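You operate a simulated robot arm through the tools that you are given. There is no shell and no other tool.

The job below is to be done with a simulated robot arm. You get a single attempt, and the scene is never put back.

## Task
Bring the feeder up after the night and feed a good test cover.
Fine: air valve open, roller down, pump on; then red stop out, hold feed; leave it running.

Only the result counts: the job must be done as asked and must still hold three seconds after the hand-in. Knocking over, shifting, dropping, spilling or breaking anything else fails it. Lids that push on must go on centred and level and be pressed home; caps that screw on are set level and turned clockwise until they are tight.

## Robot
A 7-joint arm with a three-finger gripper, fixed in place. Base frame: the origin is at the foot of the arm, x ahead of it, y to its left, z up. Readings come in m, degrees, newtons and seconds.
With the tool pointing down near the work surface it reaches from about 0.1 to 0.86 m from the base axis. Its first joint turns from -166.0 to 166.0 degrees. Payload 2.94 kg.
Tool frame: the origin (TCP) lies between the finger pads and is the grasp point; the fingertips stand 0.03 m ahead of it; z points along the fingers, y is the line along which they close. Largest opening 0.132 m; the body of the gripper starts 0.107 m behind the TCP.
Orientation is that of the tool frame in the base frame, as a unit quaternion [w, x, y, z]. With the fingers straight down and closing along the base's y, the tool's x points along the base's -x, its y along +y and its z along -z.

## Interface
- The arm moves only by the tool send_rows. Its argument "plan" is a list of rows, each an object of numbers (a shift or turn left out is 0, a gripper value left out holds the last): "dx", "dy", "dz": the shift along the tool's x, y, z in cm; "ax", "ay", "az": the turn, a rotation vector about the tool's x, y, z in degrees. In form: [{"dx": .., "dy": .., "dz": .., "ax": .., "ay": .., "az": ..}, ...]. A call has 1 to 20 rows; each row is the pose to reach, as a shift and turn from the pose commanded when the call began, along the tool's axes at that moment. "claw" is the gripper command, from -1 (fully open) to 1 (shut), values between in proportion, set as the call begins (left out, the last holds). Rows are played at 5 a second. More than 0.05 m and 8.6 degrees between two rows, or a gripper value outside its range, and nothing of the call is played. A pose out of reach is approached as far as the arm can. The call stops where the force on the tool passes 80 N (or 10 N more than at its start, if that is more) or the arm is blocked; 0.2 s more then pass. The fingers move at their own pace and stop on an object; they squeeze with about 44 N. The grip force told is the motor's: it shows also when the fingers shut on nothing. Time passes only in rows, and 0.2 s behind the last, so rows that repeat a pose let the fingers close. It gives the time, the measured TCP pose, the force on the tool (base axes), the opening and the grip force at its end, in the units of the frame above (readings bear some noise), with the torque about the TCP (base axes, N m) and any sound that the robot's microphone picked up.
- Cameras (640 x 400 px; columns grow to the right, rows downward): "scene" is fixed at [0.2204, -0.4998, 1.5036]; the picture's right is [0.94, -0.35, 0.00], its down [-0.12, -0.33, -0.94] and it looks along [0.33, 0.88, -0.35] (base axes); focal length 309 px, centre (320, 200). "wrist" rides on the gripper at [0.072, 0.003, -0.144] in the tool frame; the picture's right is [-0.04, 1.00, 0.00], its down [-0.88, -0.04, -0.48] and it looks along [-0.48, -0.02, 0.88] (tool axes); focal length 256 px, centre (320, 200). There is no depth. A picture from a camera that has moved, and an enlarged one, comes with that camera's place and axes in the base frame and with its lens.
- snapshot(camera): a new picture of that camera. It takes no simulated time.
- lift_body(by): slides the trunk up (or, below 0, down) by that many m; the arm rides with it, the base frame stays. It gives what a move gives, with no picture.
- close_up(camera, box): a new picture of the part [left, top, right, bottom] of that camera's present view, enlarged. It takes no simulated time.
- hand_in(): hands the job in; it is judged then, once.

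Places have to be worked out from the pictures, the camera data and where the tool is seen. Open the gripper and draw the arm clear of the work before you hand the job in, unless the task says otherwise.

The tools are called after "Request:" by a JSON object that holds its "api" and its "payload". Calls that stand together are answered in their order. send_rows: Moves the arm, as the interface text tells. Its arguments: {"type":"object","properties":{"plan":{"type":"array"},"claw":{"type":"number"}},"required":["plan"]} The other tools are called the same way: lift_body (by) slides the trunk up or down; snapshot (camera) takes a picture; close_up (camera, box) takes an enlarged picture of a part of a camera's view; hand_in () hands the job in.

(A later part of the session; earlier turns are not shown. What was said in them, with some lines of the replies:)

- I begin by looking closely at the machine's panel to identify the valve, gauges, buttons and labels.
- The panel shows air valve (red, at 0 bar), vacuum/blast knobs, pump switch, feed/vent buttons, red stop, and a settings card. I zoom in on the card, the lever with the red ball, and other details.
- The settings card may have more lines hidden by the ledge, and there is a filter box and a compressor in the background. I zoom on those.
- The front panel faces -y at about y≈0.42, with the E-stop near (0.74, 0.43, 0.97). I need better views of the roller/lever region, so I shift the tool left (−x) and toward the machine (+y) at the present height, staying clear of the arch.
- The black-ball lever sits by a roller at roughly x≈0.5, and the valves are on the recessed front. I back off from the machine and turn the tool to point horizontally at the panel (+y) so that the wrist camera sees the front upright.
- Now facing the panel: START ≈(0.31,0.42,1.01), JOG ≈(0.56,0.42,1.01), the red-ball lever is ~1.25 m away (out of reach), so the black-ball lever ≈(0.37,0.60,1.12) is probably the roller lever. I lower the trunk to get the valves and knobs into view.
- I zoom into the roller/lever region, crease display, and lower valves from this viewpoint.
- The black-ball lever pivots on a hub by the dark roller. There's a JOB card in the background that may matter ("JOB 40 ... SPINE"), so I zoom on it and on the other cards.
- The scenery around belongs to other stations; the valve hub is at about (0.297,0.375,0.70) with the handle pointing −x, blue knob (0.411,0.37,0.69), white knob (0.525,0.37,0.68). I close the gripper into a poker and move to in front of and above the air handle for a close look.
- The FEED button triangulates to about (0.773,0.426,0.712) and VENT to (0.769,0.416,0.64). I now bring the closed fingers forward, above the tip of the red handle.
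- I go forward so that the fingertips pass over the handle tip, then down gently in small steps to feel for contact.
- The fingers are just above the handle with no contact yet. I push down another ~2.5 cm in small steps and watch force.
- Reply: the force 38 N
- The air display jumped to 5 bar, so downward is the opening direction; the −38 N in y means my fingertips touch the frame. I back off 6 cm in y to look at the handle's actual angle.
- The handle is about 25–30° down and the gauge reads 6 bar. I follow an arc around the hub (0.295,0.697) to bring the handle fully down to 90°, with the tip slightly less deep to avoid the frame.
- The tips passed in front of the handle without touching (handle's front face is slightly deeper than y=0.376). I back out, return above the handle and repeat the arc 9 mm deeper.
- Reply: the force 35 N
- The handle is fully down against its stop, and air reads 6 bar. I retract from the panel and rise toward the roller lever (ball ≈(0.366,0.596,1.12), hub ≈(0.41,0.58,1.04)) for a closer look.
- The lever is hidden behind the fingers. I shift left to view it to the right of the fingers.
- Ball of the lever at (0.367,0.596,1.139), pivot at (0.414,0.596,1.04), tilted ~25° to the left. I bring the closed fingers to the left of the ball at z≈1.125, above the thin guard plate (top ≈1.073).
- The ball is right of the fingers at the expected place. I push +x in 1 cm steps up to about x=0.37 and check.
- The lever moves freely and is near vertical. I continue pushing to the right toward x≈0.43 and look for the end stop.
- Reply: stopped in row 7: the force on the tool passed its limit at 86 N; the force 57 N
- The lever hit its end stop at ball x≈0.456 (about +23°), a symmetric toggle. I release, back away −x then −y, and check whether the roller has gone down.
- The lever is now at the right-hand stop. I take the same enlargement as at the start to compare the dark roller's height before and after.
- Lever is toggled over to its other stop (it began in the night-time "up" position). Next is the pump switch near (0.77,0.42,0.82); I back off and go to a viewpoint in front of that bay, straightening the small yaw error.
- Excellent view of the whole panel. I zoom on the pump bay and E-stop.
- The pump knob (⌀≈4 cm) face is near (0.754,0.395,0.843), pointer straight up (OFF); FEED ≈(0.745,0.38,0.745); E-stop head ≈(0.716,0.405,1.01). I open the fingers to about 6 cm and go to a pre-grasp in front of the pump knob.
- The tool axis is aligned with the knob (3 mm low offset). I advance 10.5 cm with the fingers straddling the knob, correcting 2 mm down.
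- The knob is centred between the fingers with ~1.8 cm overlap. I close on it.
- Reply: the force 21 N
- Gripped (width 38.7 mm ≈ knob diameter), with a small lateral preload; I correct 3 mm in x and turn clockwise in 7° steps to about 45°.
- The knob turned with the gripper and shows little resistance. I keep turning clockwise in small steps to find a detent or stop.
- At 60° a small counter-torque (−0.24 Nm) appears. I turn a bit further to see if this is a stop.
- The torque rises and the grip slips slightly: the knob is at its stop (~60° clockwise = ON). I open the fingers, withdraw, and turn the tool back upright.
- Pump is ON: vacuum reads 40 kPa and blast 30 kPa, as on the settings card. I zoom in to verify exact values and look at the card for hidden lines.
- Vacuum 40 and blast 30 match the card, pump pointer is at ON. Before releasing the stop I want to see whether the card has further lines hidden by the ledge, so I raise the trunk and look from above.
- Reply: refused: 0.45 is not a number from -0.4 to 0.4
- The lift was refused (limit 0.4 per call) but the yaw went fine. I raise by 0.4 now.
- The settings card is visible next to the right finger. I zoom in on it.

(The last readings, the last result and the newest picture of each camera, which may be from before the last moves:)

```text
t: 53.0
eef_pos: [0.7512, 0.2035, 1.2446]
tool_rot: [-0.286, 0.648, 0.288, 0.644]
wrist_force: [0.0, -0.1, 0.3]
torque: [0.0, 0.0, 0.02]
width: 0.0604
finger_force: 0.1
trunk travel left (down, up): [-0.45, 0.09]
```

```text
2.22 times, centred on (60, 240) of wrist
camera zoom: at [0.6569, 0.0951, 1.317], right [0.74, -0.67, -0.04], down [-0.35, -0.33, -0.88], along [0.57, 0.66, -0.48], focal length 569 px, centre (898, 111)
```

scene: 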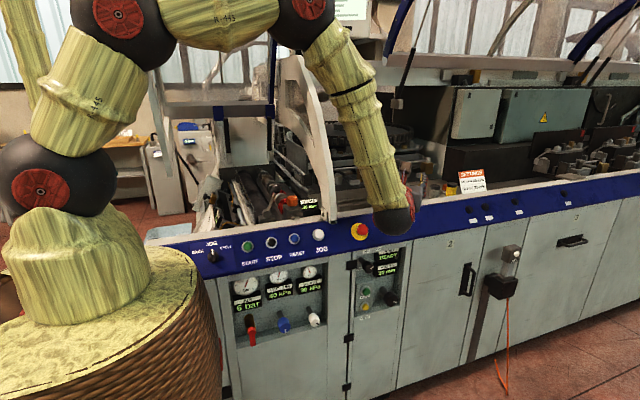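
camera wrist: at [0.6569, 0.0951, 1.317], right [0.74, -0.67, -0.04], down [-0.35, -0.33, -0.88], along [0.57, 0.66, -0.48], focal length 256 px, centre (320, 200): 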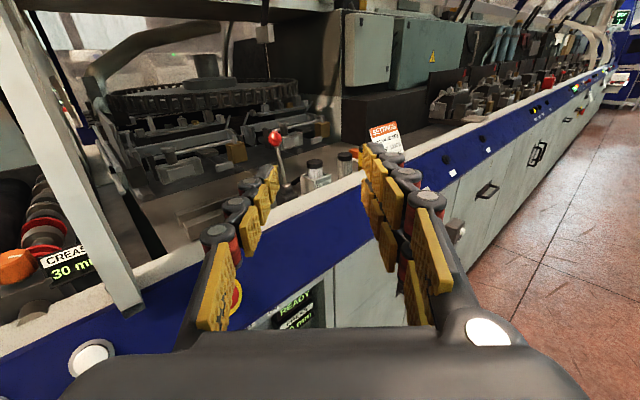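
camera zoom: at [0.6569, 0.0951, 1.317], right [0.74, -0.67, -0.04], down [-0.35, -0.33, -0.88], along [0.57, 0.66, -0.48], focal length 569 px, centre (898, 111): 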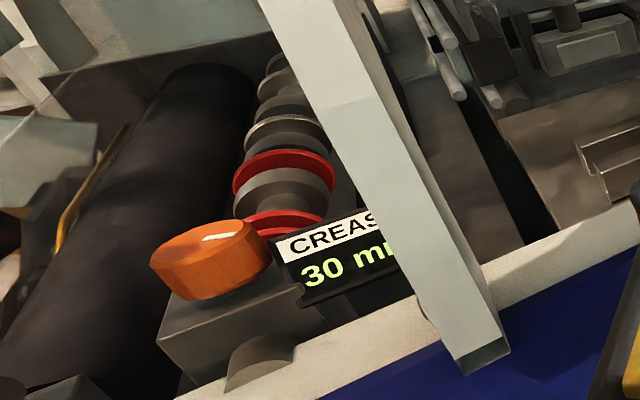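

There is a third line on the card (ending in "…AL" or similar). I go higher and turn a little more so the card sits between the fingers to read it.

Request:
{"api": "lift_body", "payload": {"by": 0.09}}

Request:
{"api": "send_rows", "payload": {"plan": [{"dx": 3, "ax": -4}, {"dx": 6, "ax": -8}, {"dx": 9, "ax": -12}, {"dx": 12, "ax": -14}, {"dx": 15, "ax": -14}, {"dx": 18, "ax": -14}, {"dx": 18, "ax": -14}]}}

Request:
{"api": "snapshot", "payload": {"camera": "wrist"}}

```text
t: 54.3
eef_pos: [0.7508, 0.2039, 1.333]
tool_rot: [-0.285, 0.648, 0.288, 0.644]
wrist_force: [-0.7, 0.3, -0.1]
torque: [0.05, -0.02, -0.01]
width: 0.0601
finger_force: 0.0
trunk travel left (down, up): [-0.54, 0.0]
```

```text
t: 55.9
eef_pos: [0.7523, 0.2045, 1.515]
tool_rot: [-0.206, 0.678, 0.207, 0.675]
wrist_force: [1.1, -0.1, -1.0]
torque: [0.01, 0.0, 0.01]
width: 0.06
finger_force: 0.1
trunk travel left (down, up): [-0.54, 0.0]
```

```text
taken
camera wrist: at [0.6349, 0.1215, 1.5874], right [0.56, -0.83, -0.04], down [-0.42, -0.24, -0.88], along [0.72, 0.51, -0.48], focal length 256 px, centre (320, 200)
```

wrist: 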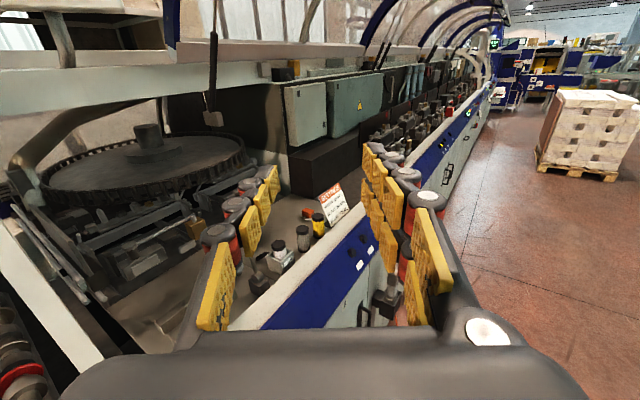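

The card is now clearly between the fingers and seen from above. I zoom in on it, and on the filters.

Request:
{"api": "close_up", "payload": {"camera": "wrist", "box": [310, 175, 358, 235]}}

Request:
{"api": "close_up", "payload": {"camera": "wrist", "box": [250, 195, 350, 290]}}

```text
6.67 times, centred on (334, 205) of wrist
camera zoom: at [0.6349, 0.1215, 1.5874], right [0.56, -0.83, -0.04], down [-0.42, -0.24, -0.88], along [0.72, 0.51, -0.48], focal length 1707 px, centre (227, 167)
```

zoom: 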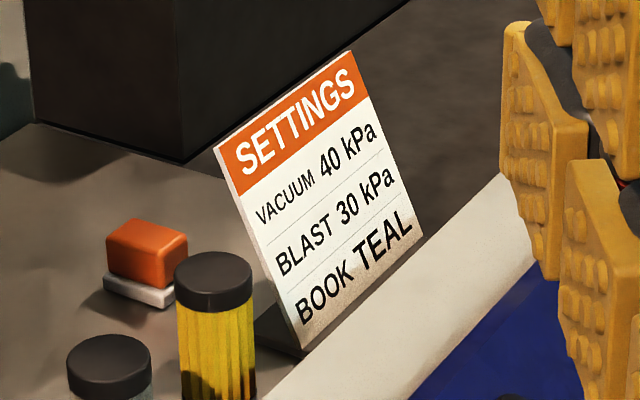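

```text
4.21 times, centred on (300, 242) of wrist
camera zoom: at [0.6349, 0.1215, 1.5874], right [0.56, -0.83, -0.04], down [-0.42, -0.24, -0.88], along [0.72, 0.51, -0.48], focal length 1078 px, centre (404, 21)
```

zoom: 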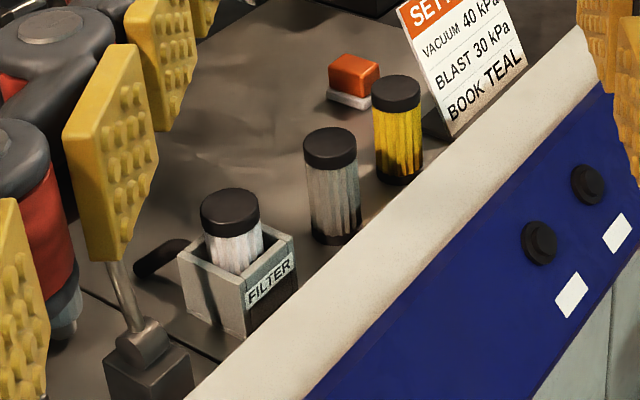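

The hidden third line reads "BOOK TEAL" — that concerns which book is used, not the feeder's air settings. There is also a small device with a green display near the cover magazine at the left end; I go look at it before the irreversible steps.

Request:
{"api": "send_rows", "payload": {"claw": -1, "plan": [{"dx": -1, "dy": -3, "dz": -2.9, "ax": 4.3}, {"dx": -2, "dy": -6, "dz": -5.8, "ax": 8.6}, {"dx": -3, "dy": -9, "dz": -8.7, "ax": 12.9}, {"dx": -4, "dy": -12, "dz": -11.6, "ax": 17.2}, {"dx": -5, "dy": -15, "dz": -14.4, "ax": 21.5}, {"dx": -6, "dy": -18, "dz": -17.3, "ax": 25.8}, {"dx": -7, "dy": -21, "dz": -20.2, "ax": 30.1}, {"dx": -8, "dy": -24, "dz": -23.1, "ax": 34.4}, {"dx": -9, "dy": -27, "dz": -26, "ax": 38.7}, {"dx": -10, "dy": -30, "dz": -28.8, "ax": 43}, {"dx": -11, "dy": -33, "dz": -31.7, "ax": 47.3}, {"dx": -12, "dy": -36, "dz": -34.6, "ax": 51.6}, {"dx": -13, "dy": -39, "dz": -37.5, "ax": 56}, {"dx": -13, "dy": -39, "dz": -37.5, "ax": 56}]}}

Request:
{"api": "snapshot", "payload": {"camera": "wrist"}}

```text
t: 58.9
eef_pos: [0.2215, 0.3174, 1.3853]
tool_rot: [-0.499, 0.503, 0.5, 0.498]
wrist_force: [0.4, 0.0, 0.1]
torque: [-0.01, -0.02, -0.01]
width: 0.1321
finger_force: 0.2
trunk travel left (down, up): [-0.54, 0.0]
```

```text
taken
camera wrist: at [0.2254, 0.1737, 1.4578], right [1.0, 0.0, -0.05], down [-0.04, -0.48, -0.88], along [-0.02, 0.88, -0.48], focal length 256 px, centre (320, 200)
```

wrist: 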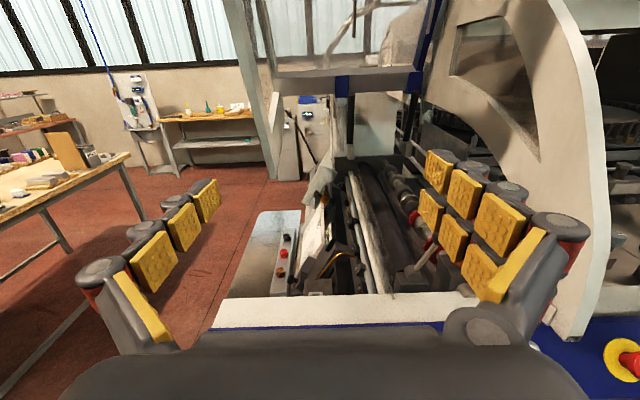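

Request:
{"api": "close_up", "payload": {"camera": "wrist", "box": [230, 150, 430, 305]}}

Request:
{"api": "close_up", "payload": {"camera": "wrist", "box": [290, 180, 360, 295]}}

Request:
{"api": "close_up", "payload": {"camera": "wrist", "box": [0, 90, 160, 220]}}

```text
2.58 times, centred on (330, 228) of wrist
camera zoom: at [0.2254, 0.1737, 1.4578], right [1.0, 0.0, -0.05], down [-0.04, -0.48, -0.88], along [-0.02, 0.88, -0.48], focal length 661 px, centre (294, 129)
```

zoom: 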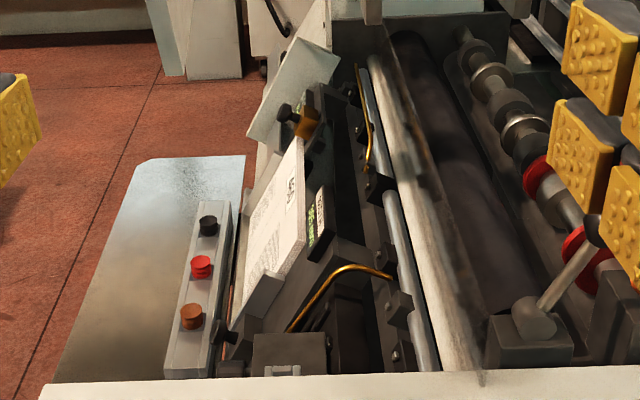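

```text
3.48 times, centred on (325, 238) of wrist
camera zoom: at [0.2254, 0.1737, 1.4578], right [1.0, 0.0, -0.05], down [-0.04, -0.48, -0.88], along [-0.02, 0.88, -0.48], focal length 890 px, centre (303, 70)
```

zoom: 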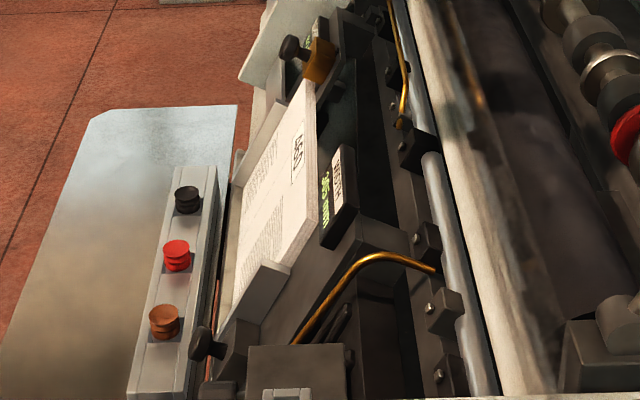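

```text
3.08 times, centred on (80, 155) of wrist
camera zoom: at [0.2254, 0.1737, 1.4578], right [1.0, 0.0, -0.05], down [-0.04, -0.48, -0.88], along [-0.02, 0.88, -0.48], focal length 788 px, centre (1058, 338)
```

zoom: 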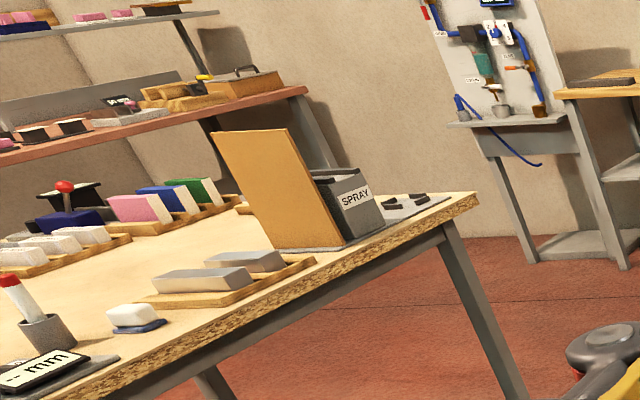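

There's a small display beside the cover stack and spare suckers (black, red, orange) in a tray. I zoom hard on the display and covers.

Request:
{"api": "close_up", "payload": {"camera": "wrist", "box": [312, 215, 348, 255]}}

Request:
{"api": "close_up", "payload": {"camera": "wrist", "box": [300, 175, 350, 225]}}

Request:
{"api": "close_up", "payload": {"camera": "scene", "box": [195, 180, 245, 235]}}

Request:
{"api": "close_up", "payload": {"camera": "wrist", "box": [330, 180, 400, 300]}}

```text
10.00 times, centred on (330, 235) of wrist
camera zoom: at [0.2254, 0.1737, 1.4578], right [1.0, 0.0, -0.05], down [-0.04, -0.48, -0.88], along [-0.02, 0.88, -0.48], focal length 2560 px, centre (220, -150)
```

zoom: 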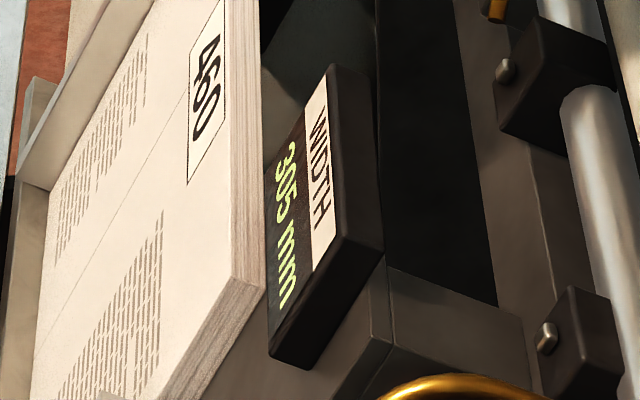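

```text
8.00 times, centred on (325, 200) of wrist
camera zoom: at [0.2254, 0.1737, 1.4578], right [1.0, 0.0, -0.05], down [-0.04, -0.48, -0.88], along [-0.02, 0.88, -0.48], focal length 2048 px, centre (280, 200)
```

zoom: 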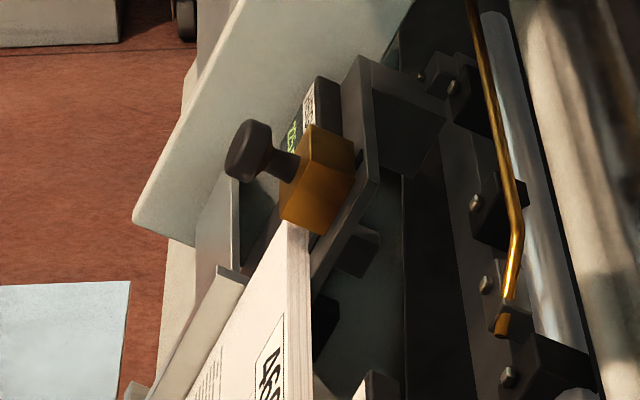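

```text
7.27 times, centred on (220, 208) of scene
camera zoom: at [0.2204, -0.4998, 1.5036], right [0.94, -0.35, 0.0], down [-0.12, -0.33, -0.94], along [0.33, 0.88, -0.35], focal length 2248 px, centre (1047, 146)
```

zoom: 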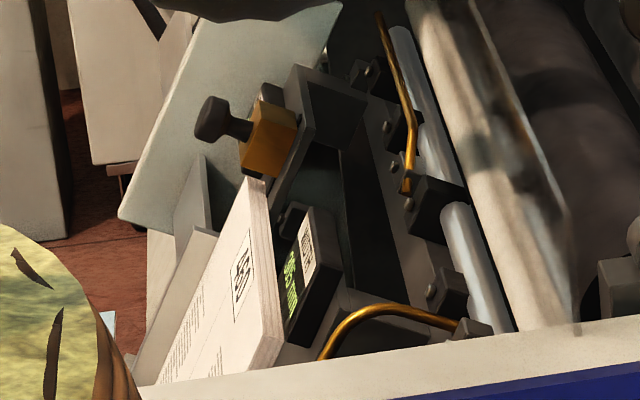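

```text
3.33 times, centred on (365, 240) of wrist
camera zoom: at [0.2254, 0.1737, 1.4578], right [1.0, 0.0, -0.05], down [-0.04, -0.48, -0.88], along [-0.02, 0.88, -0.48], focal length 853 px, centre (170, 67)
```

zoom: 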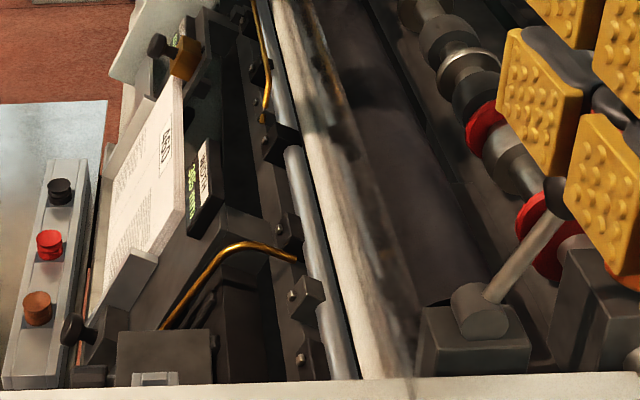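

The stack label says "460" and a WIDTH guide display says 305 mm; there's a second display behind. I zoom on that one too.

Request:
{"api": "close_up", "payload": {"camera": "wrist", "box": [314, 180, 334, 200]}}

Request:
{"api": "close_up", "payload": {"camera": "wrist", "box": [300, 215, 335, 250]}}

```text
16.00 times, centred on (324, 190) of wrist
camera zoom: at [0.2254, 0.1737, 1.4578], right [1.0, 0.0, -0.05], down [-0.04, -0.48, -0.88], along [-0.02, 0.88, -0.48], focal length 4096 px, centre (256, 360)
```

zoom: 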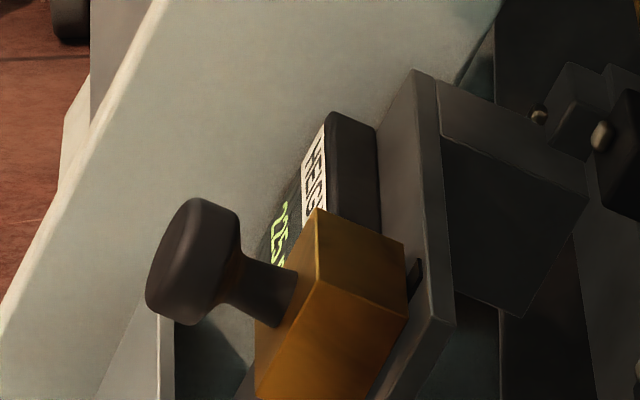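

```text
11.43 times, centred on (318, 232) of wrist
camera zoom: at [0.2254, 0.1737, 1.4578], right [1.0, 0.0, -0.05], down [-0.04, -0.48, -0.88], along [-0.02, 0.88, -0.48], focal length 2926 px, centre (349, -171)
```

zoom: 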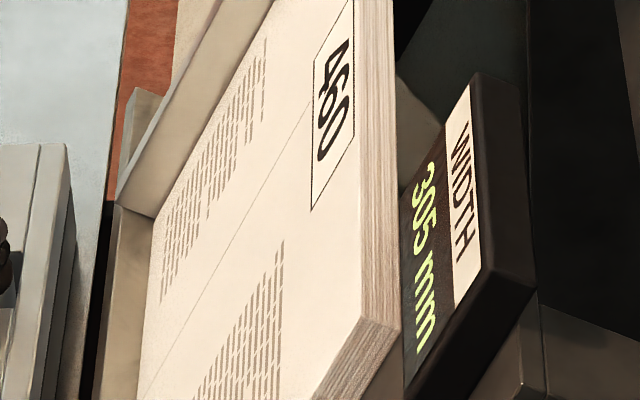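

WIDTH/HEIGHT guides fit the stack and are not on the list; I leave them. Next the red stop: panel is tilted ~45°, head near (0.718,0.405,1.01). I move the tool to x≈0.6 while pitching it 45° down to face the panel, half-closing the gripper.

Request:
{"api": "send_rows", "payload": {"claw": 0, "plan": [{"dy": 2, "dz": -3, "ay": -2}, {"dy": 5.5, "dz": -5, "ay": -6}, {"dy": 9, "dz": -7, "ay": -10}, {"dy": 12.5, "dz": -9, "ay": -14}, {"dy": 16, "dz": -11, "ay": -18}, {"dy": 19.5, "dz": -12, "ay": -22}, {"dy": 23, "dz": -12, "ay": -26}, {"dy": 26.5, "dz": -12, "ay": -30}, {"dy": 30, "dz": -12, "ay": -34}, {"dy": 33.5, "dz": -12, "ay": -38}, {"dy": 37, "dz": -12, "ay": -42}, {"dy": 40, "dz": -12, "ay": -45}, {"dy": 40, "dz": -12, "ay": -45}]}}

Request:
{"api": "lift_body", "payload": {"by": -0.25}}

Request:
{"api": "snapshot", "payload": {"camera": "wrist"}}

Request:
{"api": "snapshot", "payload": {"camera": "scene"}}

```text
t: 61.7
eef_pos: [0.6226, 0.1979, 1.3844]
tool_rot: [-0.269, 0.655, 0.653, 0.268]
wrist_force: [-1.0, -0.2, -0.2]
torque: [-0.01, -0.01, -0.05]
width: 0.0658
finger_force: 0.1
trunk travel left (down, up): [-0.54, 0.0]
```

```text
t: 64.3
eef_pos: [0.6229, 0.1975, 1.1338]
tool_rot: [-0.27, 0.654, 0.654, 0.268]
wrist_force: [-0.4, 0.2, -0.1]
torque: [0.03, 0.02, 0.01]
width: 0.0661
finger_force: 0.1
trunk travel left (down, up): [-0.29, 0.25]
```

```text
taken
camera wrist: at [0.6261, 0.1485, 1.2871], right [1.0, -0.03, -0.03], down [-0.04, -0.96, -0.28], along [-0.02, 0.28, -0.96], focal length 256 px, centre (320, 200)
```

wrist: 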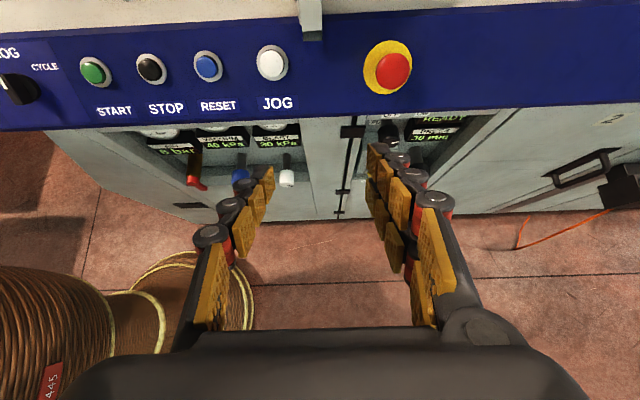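

```text
taken
```

scene: 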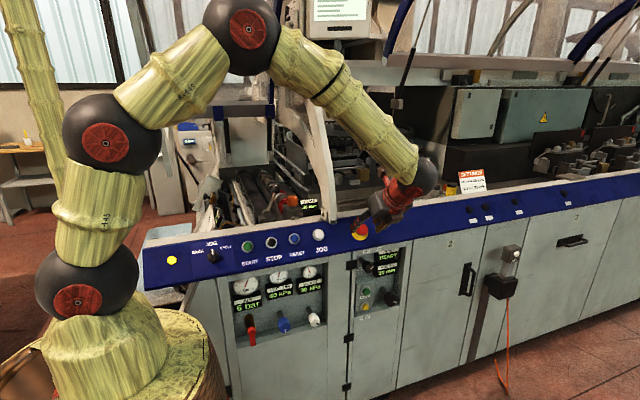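

The head's front center triangulates to (0.726,0.407,1.005), plate at (0.727,0.437,0.979), so its axis is ~42–45° up, matching my tool pitch. I go to a pre-grasp 10 cm out along the axis.

Request:
{"api": "send_rows", "payload": {"plan": [{"dx": 1.5, "dy": 2.5, "dz": 2.5}, {"dx": 3, "dy": 5, "dz": 5.5}, {"dx": 4.5, "dy": 7.6, "dz": 8.5}, {"dx": 5.8, "dy": 10.1, "dz": 11.5}, {"dx": 5.8, "dy": 10.1, "dz": 13.5}, {"dx": 5.8, "dy": 10.1, "dz": 13.5}]}}

Request:
{"api": "snapshot", "payload": {"camera": "wrist"}}

Request:
{"api": "close_up", "payload": {"camera": "scene", "box": [310, 160, 470, 260]}}

```text
t: 65.7
eef_pos: [0.7234, 0.3352, 1.0792]
tool_rot: [-0.27, 0.654, 0.653, 0.27]
wrist_force: [-0.1, 0.5, 0.1]
torque: [0.01, -0.02, 0.01]
width: 0.0661
finger_force: 0.0
trunk travel left (down, up): [-0.29, 0.25]
```

```text
taken
camera wrist: at [0.7273, 0.2848, 1.2319], right [1.0, -0.03, -0.03], down [-0.04, -0.96, -0.28], along [-0.02, 0.28, -0.96], focal length 256 px, centre (320, 200)
```

wrist: 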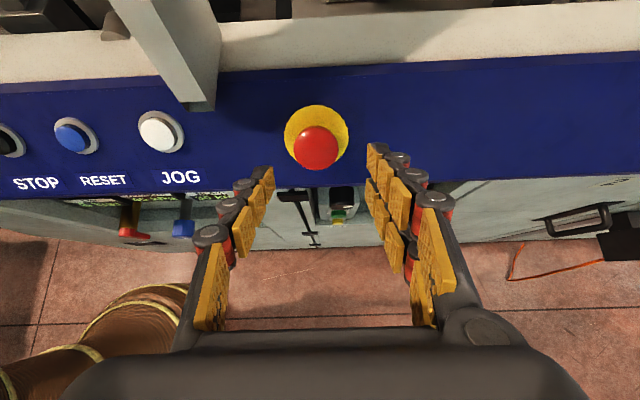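

```text
4.00 times, centred on (390, 210) of scene
camera zoom: at [0.2204, -0.4998, 1.5036], right [0.94, -0.35, 0.0], down [-0.12, -0.33, -0.94], along [0.33, 0.88, -0.35], focal length 1236 px, centre (40, 160)
```

zoom: 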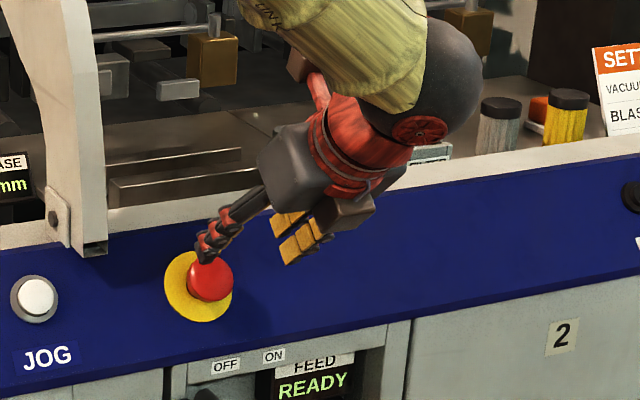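

The head is within 4 mm of the tool axis. I shift −4 mm in x and −3 mm in tool x and advance 8.5 cm along the axis.

Request:
{"api": "send_rows", "payload": {"plan": [{"dx": -0.2, "dy": -0.3, "dz": 2.5}, {"dx": -0.3, "dy": -0.4, "dz": 5}, {"dx": -0.3, "dy": -0.4, "dz": 7}, {"dx": -0.3, "dy": -0.4, "dz": 8.5}, {"dx": -0.3, "dy": -0.4, "dz": 8.5}]}}

Request:
{"api": "snapshot", "payload": {"camera": "wrist"}}

Request:
{"api": "close_up", "payload": {"camera": "scene", "box": [310, 180, 430, 260]}}

```text
t: 66.9
eef_pos: [0.7193, 0.393, 1.0172]
tool_rot: [-0.271, 0.654, 0.654, 0.268]
wrist_force: [0.6, -0.2, -0.2]
torque: [0.02, 0.02, 0.02]
width: 0.0657
finger_force: 0.1
trunk travel left (down, up): [-0.29, 0.25]
```

```text
taken
camera wrist: at [0.7225, 0.343, 1.1691], right [1.0, -0.03, -0.03], down [-0.04, -0.96, -0.28], along [-0.02, 0.28, -0.96], focal length 256 px, centre (320, 200)
```

wrist: 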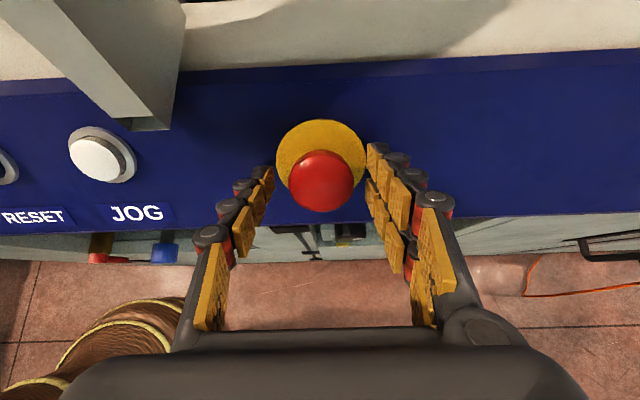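

```text
5.00 times, centred on (370, 220) of scene
camera zoom: at [0.2204, -0.4998, 1.5036], right [0.94, -0.35, 0.0], down [-0.12, -0.33, -0.94], along [0.33, 0.88, -0.35], focal length 1545 px, centre (70, 100)
```

zoom: 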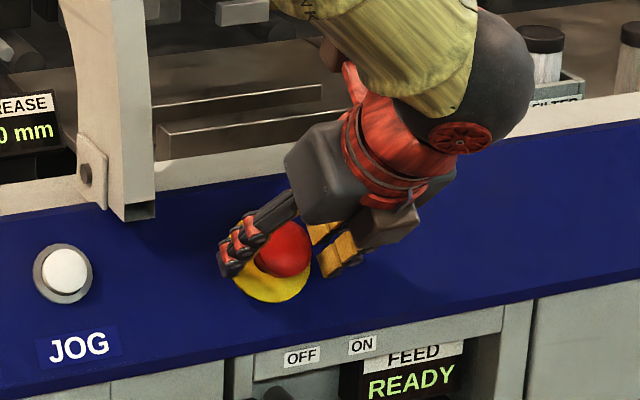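

The head is centred between the fingers. I advance 6 mm more and close on it.

Request:
{"api": "send_rows", "payload": {"claw": 1, "plan": [{"dz": 0.6}, {"dz": 0.6}, {"dz": 0.6}, {"dz": 0.6}, {"dz": 0.6}]}}

Request:
{"api": "snapshot", "payload": {"camera": "wrist"}}

```text
t: 68.1
eef_pos: [0.7192, 0.3965, 1.0122]
tool_rot: [-0.27, 0.654, 0.654, 0.267]
wrist_force: [1.9, 0.7, -1.3]
torque: [-0.03, -0.02, -0.17]
width: 0.0414
finger_force: 45.5
trunk travel left (down, up): [-0.29, 0.25]
```

```text
taken
camera wrist: at [0.7235, 0.3469, 1.1643], right [1.0, -0.03, -0.03], down [-0.04, -0.96, -0.28], along [-0.02, 0.28, -0.96], focal length 256 px, centre (320, 200)
```

wrist: 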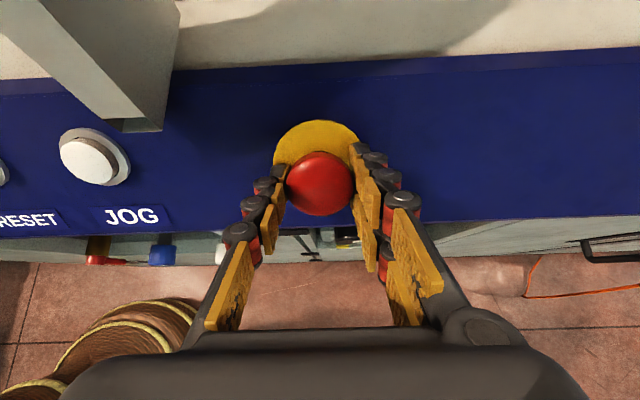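

Gripped at 41 mm with the head centred. I pull outward along the axis gently, up to 1.5 cm, watching the force.

Request:
{"api": "send_rows", "payload": {"plan": [{"dz": -0.4}, {"dz": -0.8}, {"dz": -1.2}, {"dz": -1.5}, {"dz": -1.5}]}}

Request:
{"api": "snapshot", "payload": {"camera": "wrist"}}

Request:
{"api": "close_up", "payload": {"camera": "scene", "box": [310, 180, 430, 290]}}

```text
t: 69.3
eef_pos: [0.7197, 0.39, 1.0177]
tool_rot: [-0.271, 0.655, 0.654, 0.265]
wrist_force: [11.5, 32.0, -28.8]
torque: [-0.16, 0.1, -0.07]
width: 0.0419
finger_force: 45.0
trunk travel left (down, up): [-0.29, 0.25]
```

```text
taken
camera wrist: at [0.7243, 0.3406, 1.1702], right [1.0, -0.03, -0.04], down [-0.04, -0.96, -0.28], along [-0.03, 0.28, -0.96], focal length 256 px, centre (320, 200)
```

wrist: 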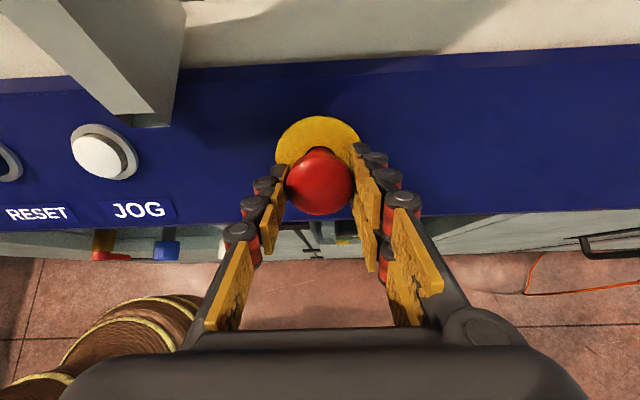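

```text
3.64 times, centred on (370, 235) of scene
camera zoom: at [0.2204, -0.4998, 1.5036], right [0.94, -0.35, 0.0], down [-0.12, -0.33, -0.94], along [0.33, 0.88, -0.35], focal length 1124 px, centre (138, 73)
```

zoom: 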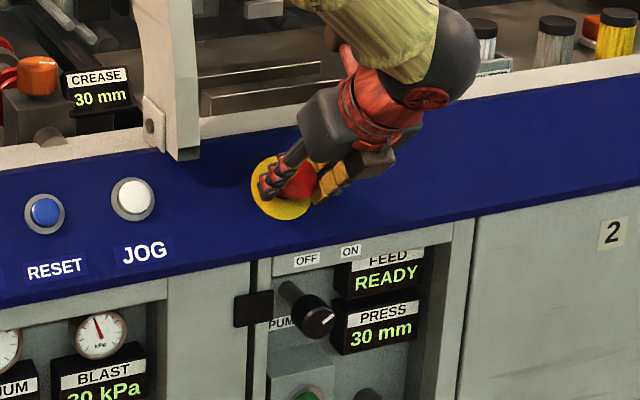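

The head came out ~8 mm with the fingers, then resisted at ~43 N — probably its out stop. I open the fingers, back off, and compare its stand-off.

Request:
{"api": "send_rows", "payload": {"claw": 0, "plan": [{"dz": 0}, {"dz": 0}, {"dz": 0}, {"dz": -3}, {"dz": -6}, {"dz": -8.5}, {"dz": -8.5}]}}

Request:
{"api": "snapshot", "payload": {"camera": "wrist"}}

Request:
{"api": "close_up", "payload": {"camera": "scene", "box": [340, 210, 390, 245]}}

```text
t: 70.9
eef_pos: [0.7202, 0.326, 1.0822]
tool_rot: [-0.271, 0.654, 0.654, 0.268]
wrist_force: [0.1, 0.5, 0.1]
torque: [0.03, 0.01, -0.03]
width: 0.0659
finger_force: 0.0
trunk travel left (down, up): [-0.29, 0.25]
```

```text
taken
camera wrist: at [0.7231, 0.2756, 1.2356], right [1.0, -0.03, -0.03], down [-0.04, -0.96, -0.28], along [-0.02, 0.28, -0.96], focal length 256 px, centre (320, 200)
```

wrist: 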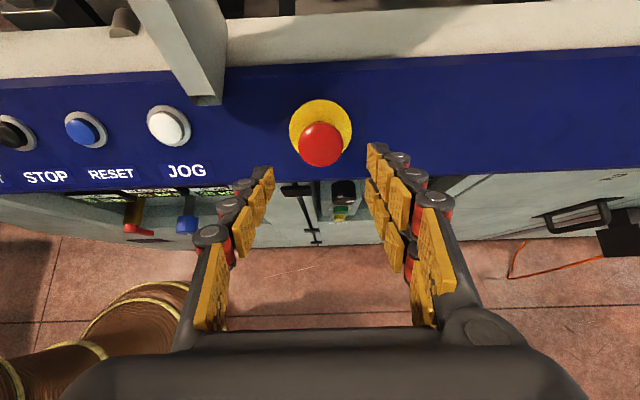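

```text
11.43 times, centred on (365, 228) of scene
camera zoom: at [0.2204, -0.4998, 1.5036], right [0.94, -0.35, 0.0], down [-0.12, -0.33, -0.94], along [0.33, 0.88, -0.35], focal length 3532 px, centre (-194, -114)
```

zoom: 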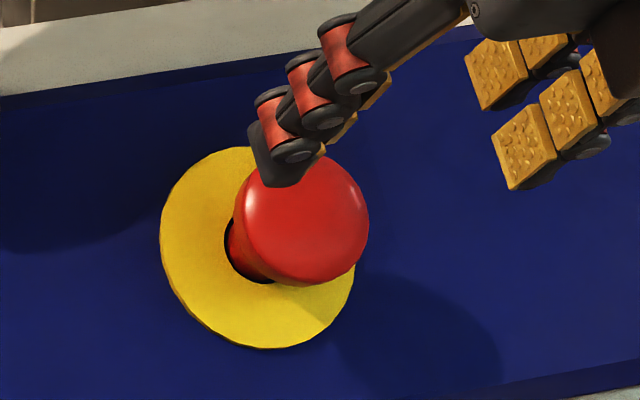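

The head now stands visibly further out and stays (neck exposed). I retract, return the tool to horizontal, close the fingers to a poker, and lower the trunk to the FEED level.

Request:
{"api": "send_rows", "payload": {"claw": 1, "plan": [{"dx": 0, "dz": -3}, {"dx": -2, "dz": -5, "ay": 5}, {"dx": -4, "dz": -7, "ay": 12}, {"dx": -6, "dz": -8, "ay": 19}, {"dx": -8, "dz": -8.5, "ay": 26}, {"dx": -8.5, "dz": -8.5, "ay": 33}, {"dx": -8.5, "dz": -8.5, "ay": 40}, {"dx": -8.5, "dz": -8.5, "ay": 45}, {"dx": -8.5, "dz": -8.5, "ay": 45}]}}

Request:
{"api": "lift_body", "payload": {"by": -0.24}}

Request:
{"api": "snapshot", "payload": {"camera": "wrist"}}

Request:
{"api": "snapshot", "payload": {"camera": "scene"}}

```text
t: 72.9
eef_pos: [0.7203, 0.2049, 1.0839]
tool_rot: [-0.5, 0.501, 0.5, 0.499]
wrist_force: [-0.1, -1.3, 0.3]
torque: [0.0, 0.01, 0.01]
width: 0.0
finger_force: 28.5
trunk travel left (down, up): [-0.29, 0.25]
```

```text
t: 75.4
eef_pos: [0.7205, 0.2045, 0.844]
tool_rot: [-0.499, 0.503, 0.5, 0.498]
wrist_force: [0.0, -0.2, -0.9]
torque: [0.0, -0.03, 0.01]
width: 0.0
finger_force: 28.3
trunk travel left (down, up): [-0.05, 0.49]
```

```text
taken
camera wrist: at [0.7229, 0.0618, 0.9166], right [1.0, 0.0, -0.05], down [-0.04, -0.48, -0.88], along [-0.02, 0.88, -0.48], focal length 256 px, centre (320, 200)
```

wrist: 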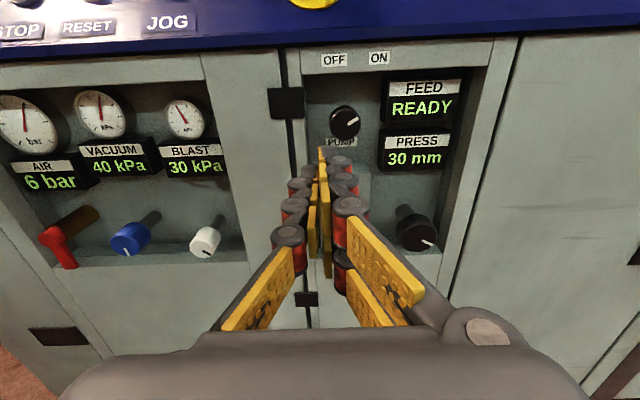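

```text
taken
```

scene: 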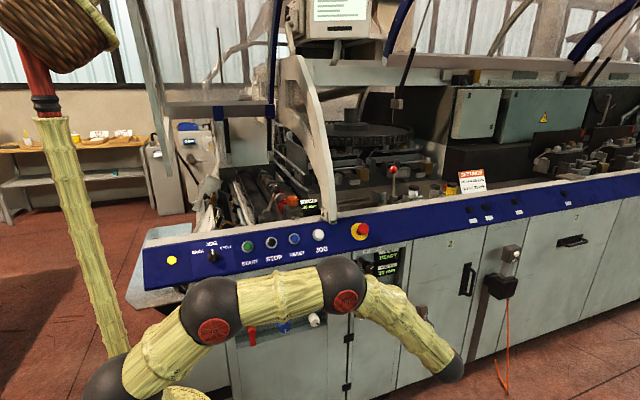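

All readings hold (6 bar, 40, 30, pump ON). FEED triangulates to ≈(0.751,0.40,0.732), in line below the pump knob. I bring the closed fingertips to ~4 cm in front of it.

Request:
{"api": "send_rows", "payload": {"plan": [{"dx": -3, "dy": 1, "dz": 2}, {"dx": -6, "dy": 2, "dz": 4}, {"dx": -9, "dy": 3, "dz": 6.5}, {"dx": -11.2, "dy": 3.1, "dz": 9}, {"dx": -11.2, "dy": 3.1, "dz": 12}, {"dx": -11.2, "dy": 3.1, "dz": 12}]}}

Request:
{"api": "snapshot", "payload": {"camera": "wrist"}}

Request:
{"api": "close_up", "payload": {"camera": "scene", "box": [330, 240, 430, 330]}}

```text
t: 76.8
eef_pos: [0.7492, 0.3253, 0.7316]
tool_rot: [-0.499, 0.502, 0.5, 0.498]
wrist_force: [0.5, 0.4, 0.7]
torque: [0.0, -0.05, 0.0]
width: 0.0
finger_force: 28.9
trunk travel left (down, up): [-0.05, 0.49]
```

```text
taken
camera wrist: at [0.7527, 0.1821, 0.8037], right [1.0, 0.0, -0.05], down [-0.04, -0.48, -0.88], along [-0.02, 0.88, -0.48], focal length 256 px, centre (320, 200)
```

wrist: 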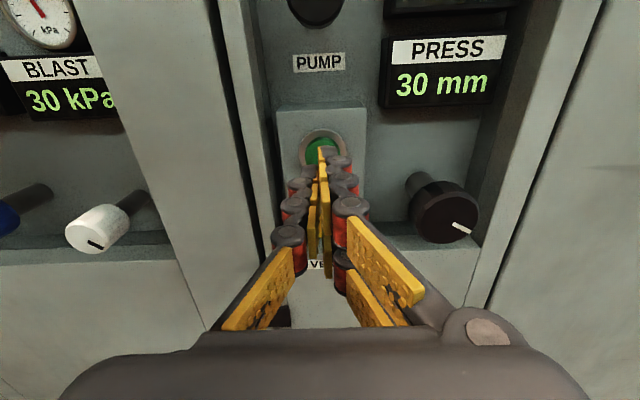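

```text
4.44 times, centred on (380, 285) of scene
camera zoom: at [0.2204, -0.4998, 1.5036], right [0.94, -0.35, 0.0], down [-0.12, -0.33, -0.94], along [0.33, 0.88, -0.35], focal length 1374 px, centre (53, -178)
```

zoom: 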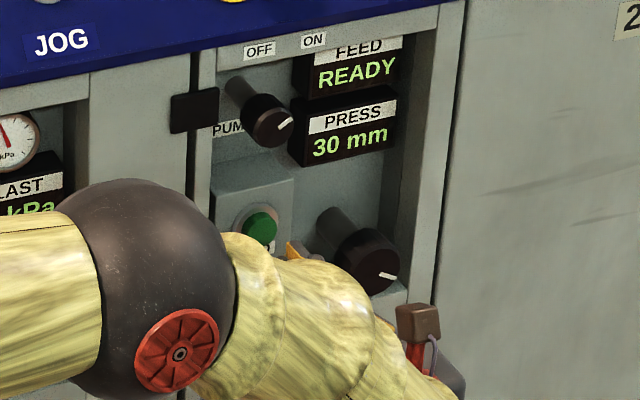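

The green button lies right on the tool axis, just above the fingertips in view. I advance slowly to contact and press, checking force and the FEED display in the scene camera.

Request:
{"api": "send_rows", "payload": {"plan": [{"dz": 2}, {"dz": 3.5}, {"dz": 4}, {"dz": 4.3}, {"dz": 4.6}, {"dz": 4.9}, {"dz": 4.9}]}}

Request:
{"api": "close_up", "payload": {"camera": "scene", "box": [330, 240, 430, 330]}}

Request:
{"api": "snapshot", "payload": {"camera": "wrist"}}

```text
t: 78.4
eef_pos: [0.7506, 0.3735, 0.7295]
tool_rot: [-0.499, 0.503, 0.5, 0.498]
wrist_force: [0.5, -2.0, -1.1]
torque: [-0.05, -0.01, 0.01]
width: 0.0061
finger_force: 28.4
trunk travel left (down, up): [-0.05, 0.49]
heard: click
```

```text
4.44 times, centred on (380, 285) of scene
camera zoom: at [0.2204, -0.4998, 1.5036], right [0.94, -0.35, 0.0], down [-0.12, -0.33, -0.94], along [0.33, 0.88, -0.35], focal length 1374 px, centre (53, -178)
```

zoom: 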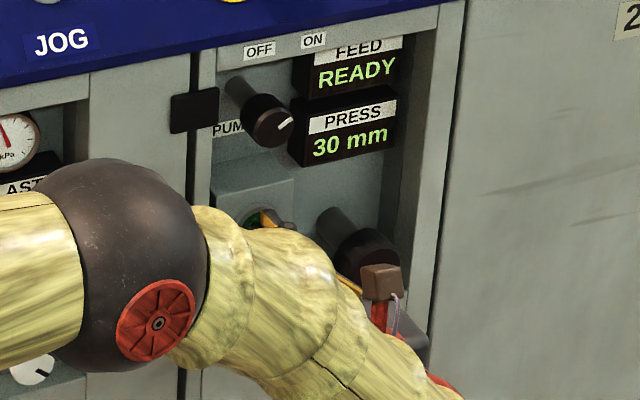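

```text
taken
camera wrist: at [0.7533, 0.23, 0.8032], right [1.0, 0.0, -0.05], down [-0.04, -0.48, -0.88], along [-0.02, 0.88, -0.48], focal length 256 px, centre (320, 200)
```

wrist: 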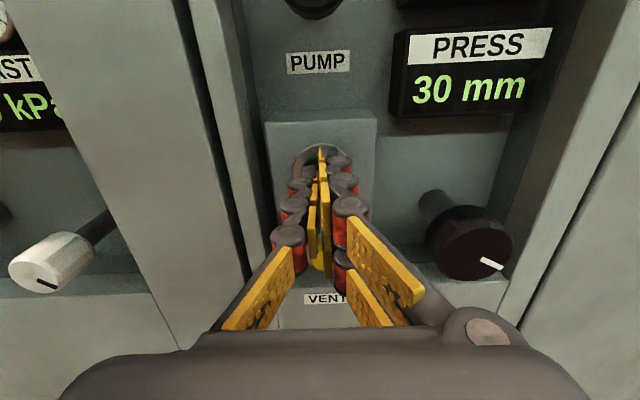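

A click was heard: the button is depressed with light force. I press 3 mm further and hold for 3 s, then check the display.

Request:
{"api": "send_rows", "payload": {"plan": [{"dz": 0.3}, {"dz": 0.3}, {"dz": 0.3}, {"dz": 0.3}, {"dz": 0.3}, {"dz": 0.3}, {"dz": 0.3}, {"dz": 0.3}, {"dz": 0.3}, {"dz": 0.3}, {"dz": 0.3}, {"dz": 0.3}, {"dz": 0.3}, {"dz": 0.3}]}}

Request:
{"api": "close_up", "payload": {"camera": "scene", "box": [330, 240, 430, 330]}}

Request:
{"api": "snapshot", "payload": {"camera": "scene"}}

```text
t: 81.4
eef_pos: [0.7508, 0.3757, 0.731]
tool_rot: [-0.499, 0.503, 0.499, 0.498]
wrist_force: [0.3, -9.0, -1.4]
torque: [-0.03, 0.0, 0.01]
width: 0.0058
finger_force: 28.9
trunk travel left (down, up): [-0.05, 0.49]
```

```text
4.44 times, centred on (380, 285) of scene
camera zoom: at [0.2204, -0.4998, 1.5036], right [0.94, -0.35, 0.0], down [-0.12, -0.33, -0.94], along [0.33, 0.88, -0.35], focal length 1374 px, centre (53, -178)
```

zoom: 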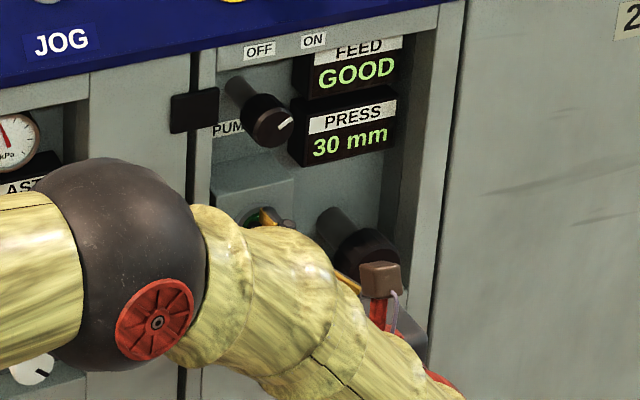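

```text
taken
```

scene: 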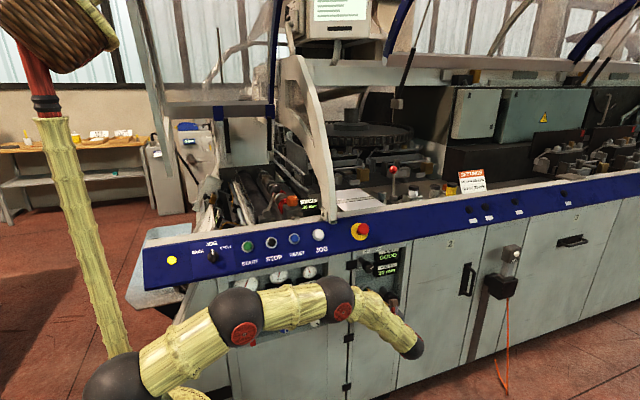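

The FEED display shows GOOD and a cover lies on the table. I withdraw straight back from the button.

Request:
{"api": "send_rows", "payload": {"plan": [{"dz": -2}, {"dz": -5}, {"dz": -8}, {"dz": -12}, {"dz": -16}, {"dz": -20}, {"dz": -20}]}}

Request:
{"api": "snapshot", "payload": {"camera": "wrist"}}

Request:
{"api": "close_up", "payload": {"camera": "scene", "box": [180, 150, 440, 320]}}

```text
t: 83.0
eef_pos: [0.7494, 0.1752, 0.7313]
tool_rot: [-0.499, 0.502, 0.5, 0.499]
wrist_force: [0.1, 0.7, 0.8]
torque: [0.0, -0.02, 0.02]
width: 0.0003
finger_force: 28.4
trunk travel left (down, up): [-0.05, 0.49]
```

```text
taken
camera wrist: at [0.7537, 0.0314, 0.8039], right [1.0, 0.0, -0.05], down [-0.04, -0.48, -0.88], along [-0.02, 0.88, -0.48], focal length 256 px, centre (320, 200)
```

wrist: 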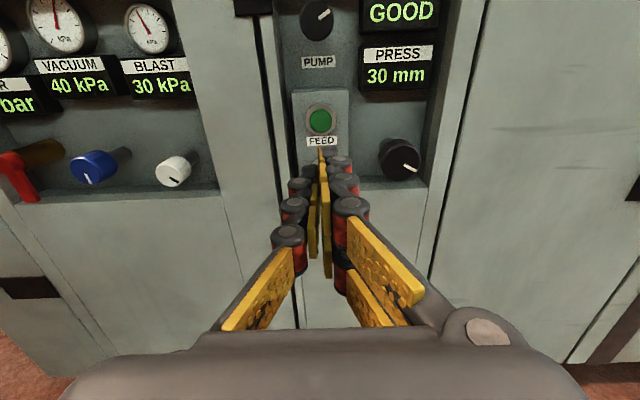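

```text
2.35 times, centred on (310, 235) of scene
camera zoom: at [0.2204, -0.4998, 1.5036], right [0.94, -0.35, 0.0], down [-0.12, -0.33, -0.94], along [0.33, 0.88, -0.35], focal length 727 px, centre (344, 118)
```

zoom: 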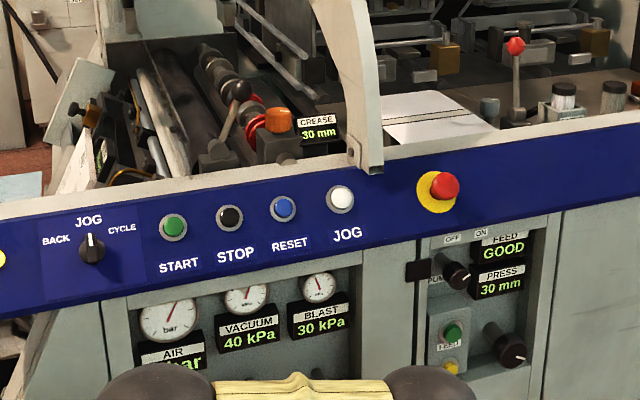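

The cover was fed with creases, FEED reads GOOD, and air/vacuum/blast/pump/stop all hold. I open the gripper and draw the arm back clear of the machine.

Request:
{"api": "send_rows", "payload": {"claw": -1, "plan": [{"dx": 1, "dy": -1, "dz": -2}, {"dx": 4, "dy": -3.5, "dz": -3}, {"dx": 7, "dy": -6.5, "dz": -4}, {"dx": 10, "dy": -9.5, "dz": -5}, {"dx": 13, "dy": -12.5, "dz": -6}, {"dx": 16, "dy": -15.5, "dz": -6}, {"dx": 19, "dy": -18.5, "dz": -6}, {"dx": 22, "dy": -21.5, "dz": -6}, {"dx": 25, "dy": -24.5, "dz": -6}, {"dx": 25, "dy": -24.5, "dz": -6}, {"dx": 25, "dy": -24.5, "dz": -6}]}}

Request:
{"api": "snapshot", "payload": {"camera": "wrist"}}

Request:
{"api": "snapshot", "payload": {"camera": "scene"}}

```text
t: 85.4
eef_pos: [0.5048, 0.1206, 0.9822]
tool_rot: [-0.499, 0.503, 0.5, 0.498]
wrist_force: [0.6, -0.5, 0.0]
torque: [0.0, -0.01, 0.02]
width: 0.1319
finger_force: 0.0
trunk travel left (down, up): [-0.05, 0.49]
```

```text
taken
camera wrist: at [0.5074, -0.0234, 1.0547], right [1.0, 0.0, -0.05], down [-0.04, -0.48, -0.88], along [-0.02, 0.88, -0.48], focal length 256 px, centre (320, 200)
```

wrist: 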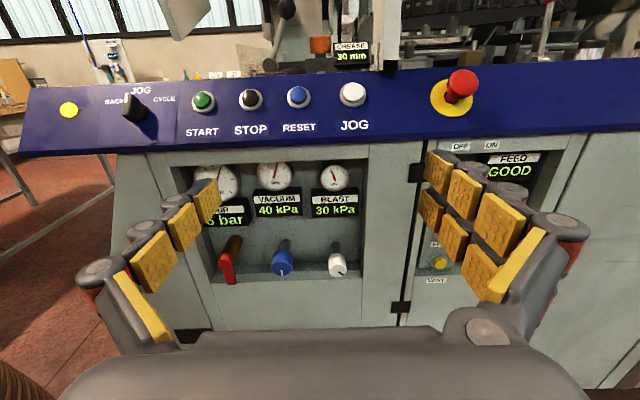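

```text
taken
```

scene: 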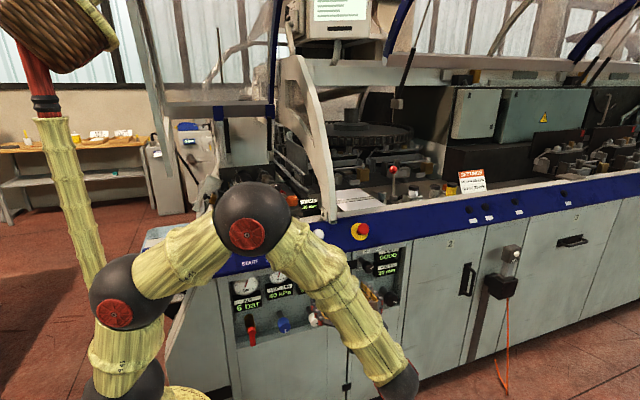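

The arm is clear with the gripper open; air reads 6 bar, vacuum 40 kPa, blast 30 kPa, the stop is out and FEED shows GOOD. I hand the job in.

Request:
{"api": "hand_in", "payload": {}}

```text
The job is handed in.
```

The feeder is up and running, and it fed one test cover that the FEED display reads as GOOD. I have handed the job in; no verdict came back.

- **Air valve:** fully open, turned down to its stop; the display reads 6 bar.
- **Roller lever:** pushed over to its other end stop. I could not see the roller drop in the pictures and took the starting position as "up". The good feed supports that.
- **Pump:** switched to ON and left on. Vacuum reads 40 kPa and blast 30 kPa, as on the settings card, so I left both knobs alone.
- **Red stop:** pulled out, and it stayed out.
- **Feed:** I held the button about 3 seconds, until the display changed from READY to GOOD. The cover now lies on the table.

The settings card also has a third line, "BOOK TEAL", hidden from the front. I took it to concern the book, not the feeder, and left the crease, press and guide settings as they were.

The gripper is open and the arm is drawn back clear of the machine.
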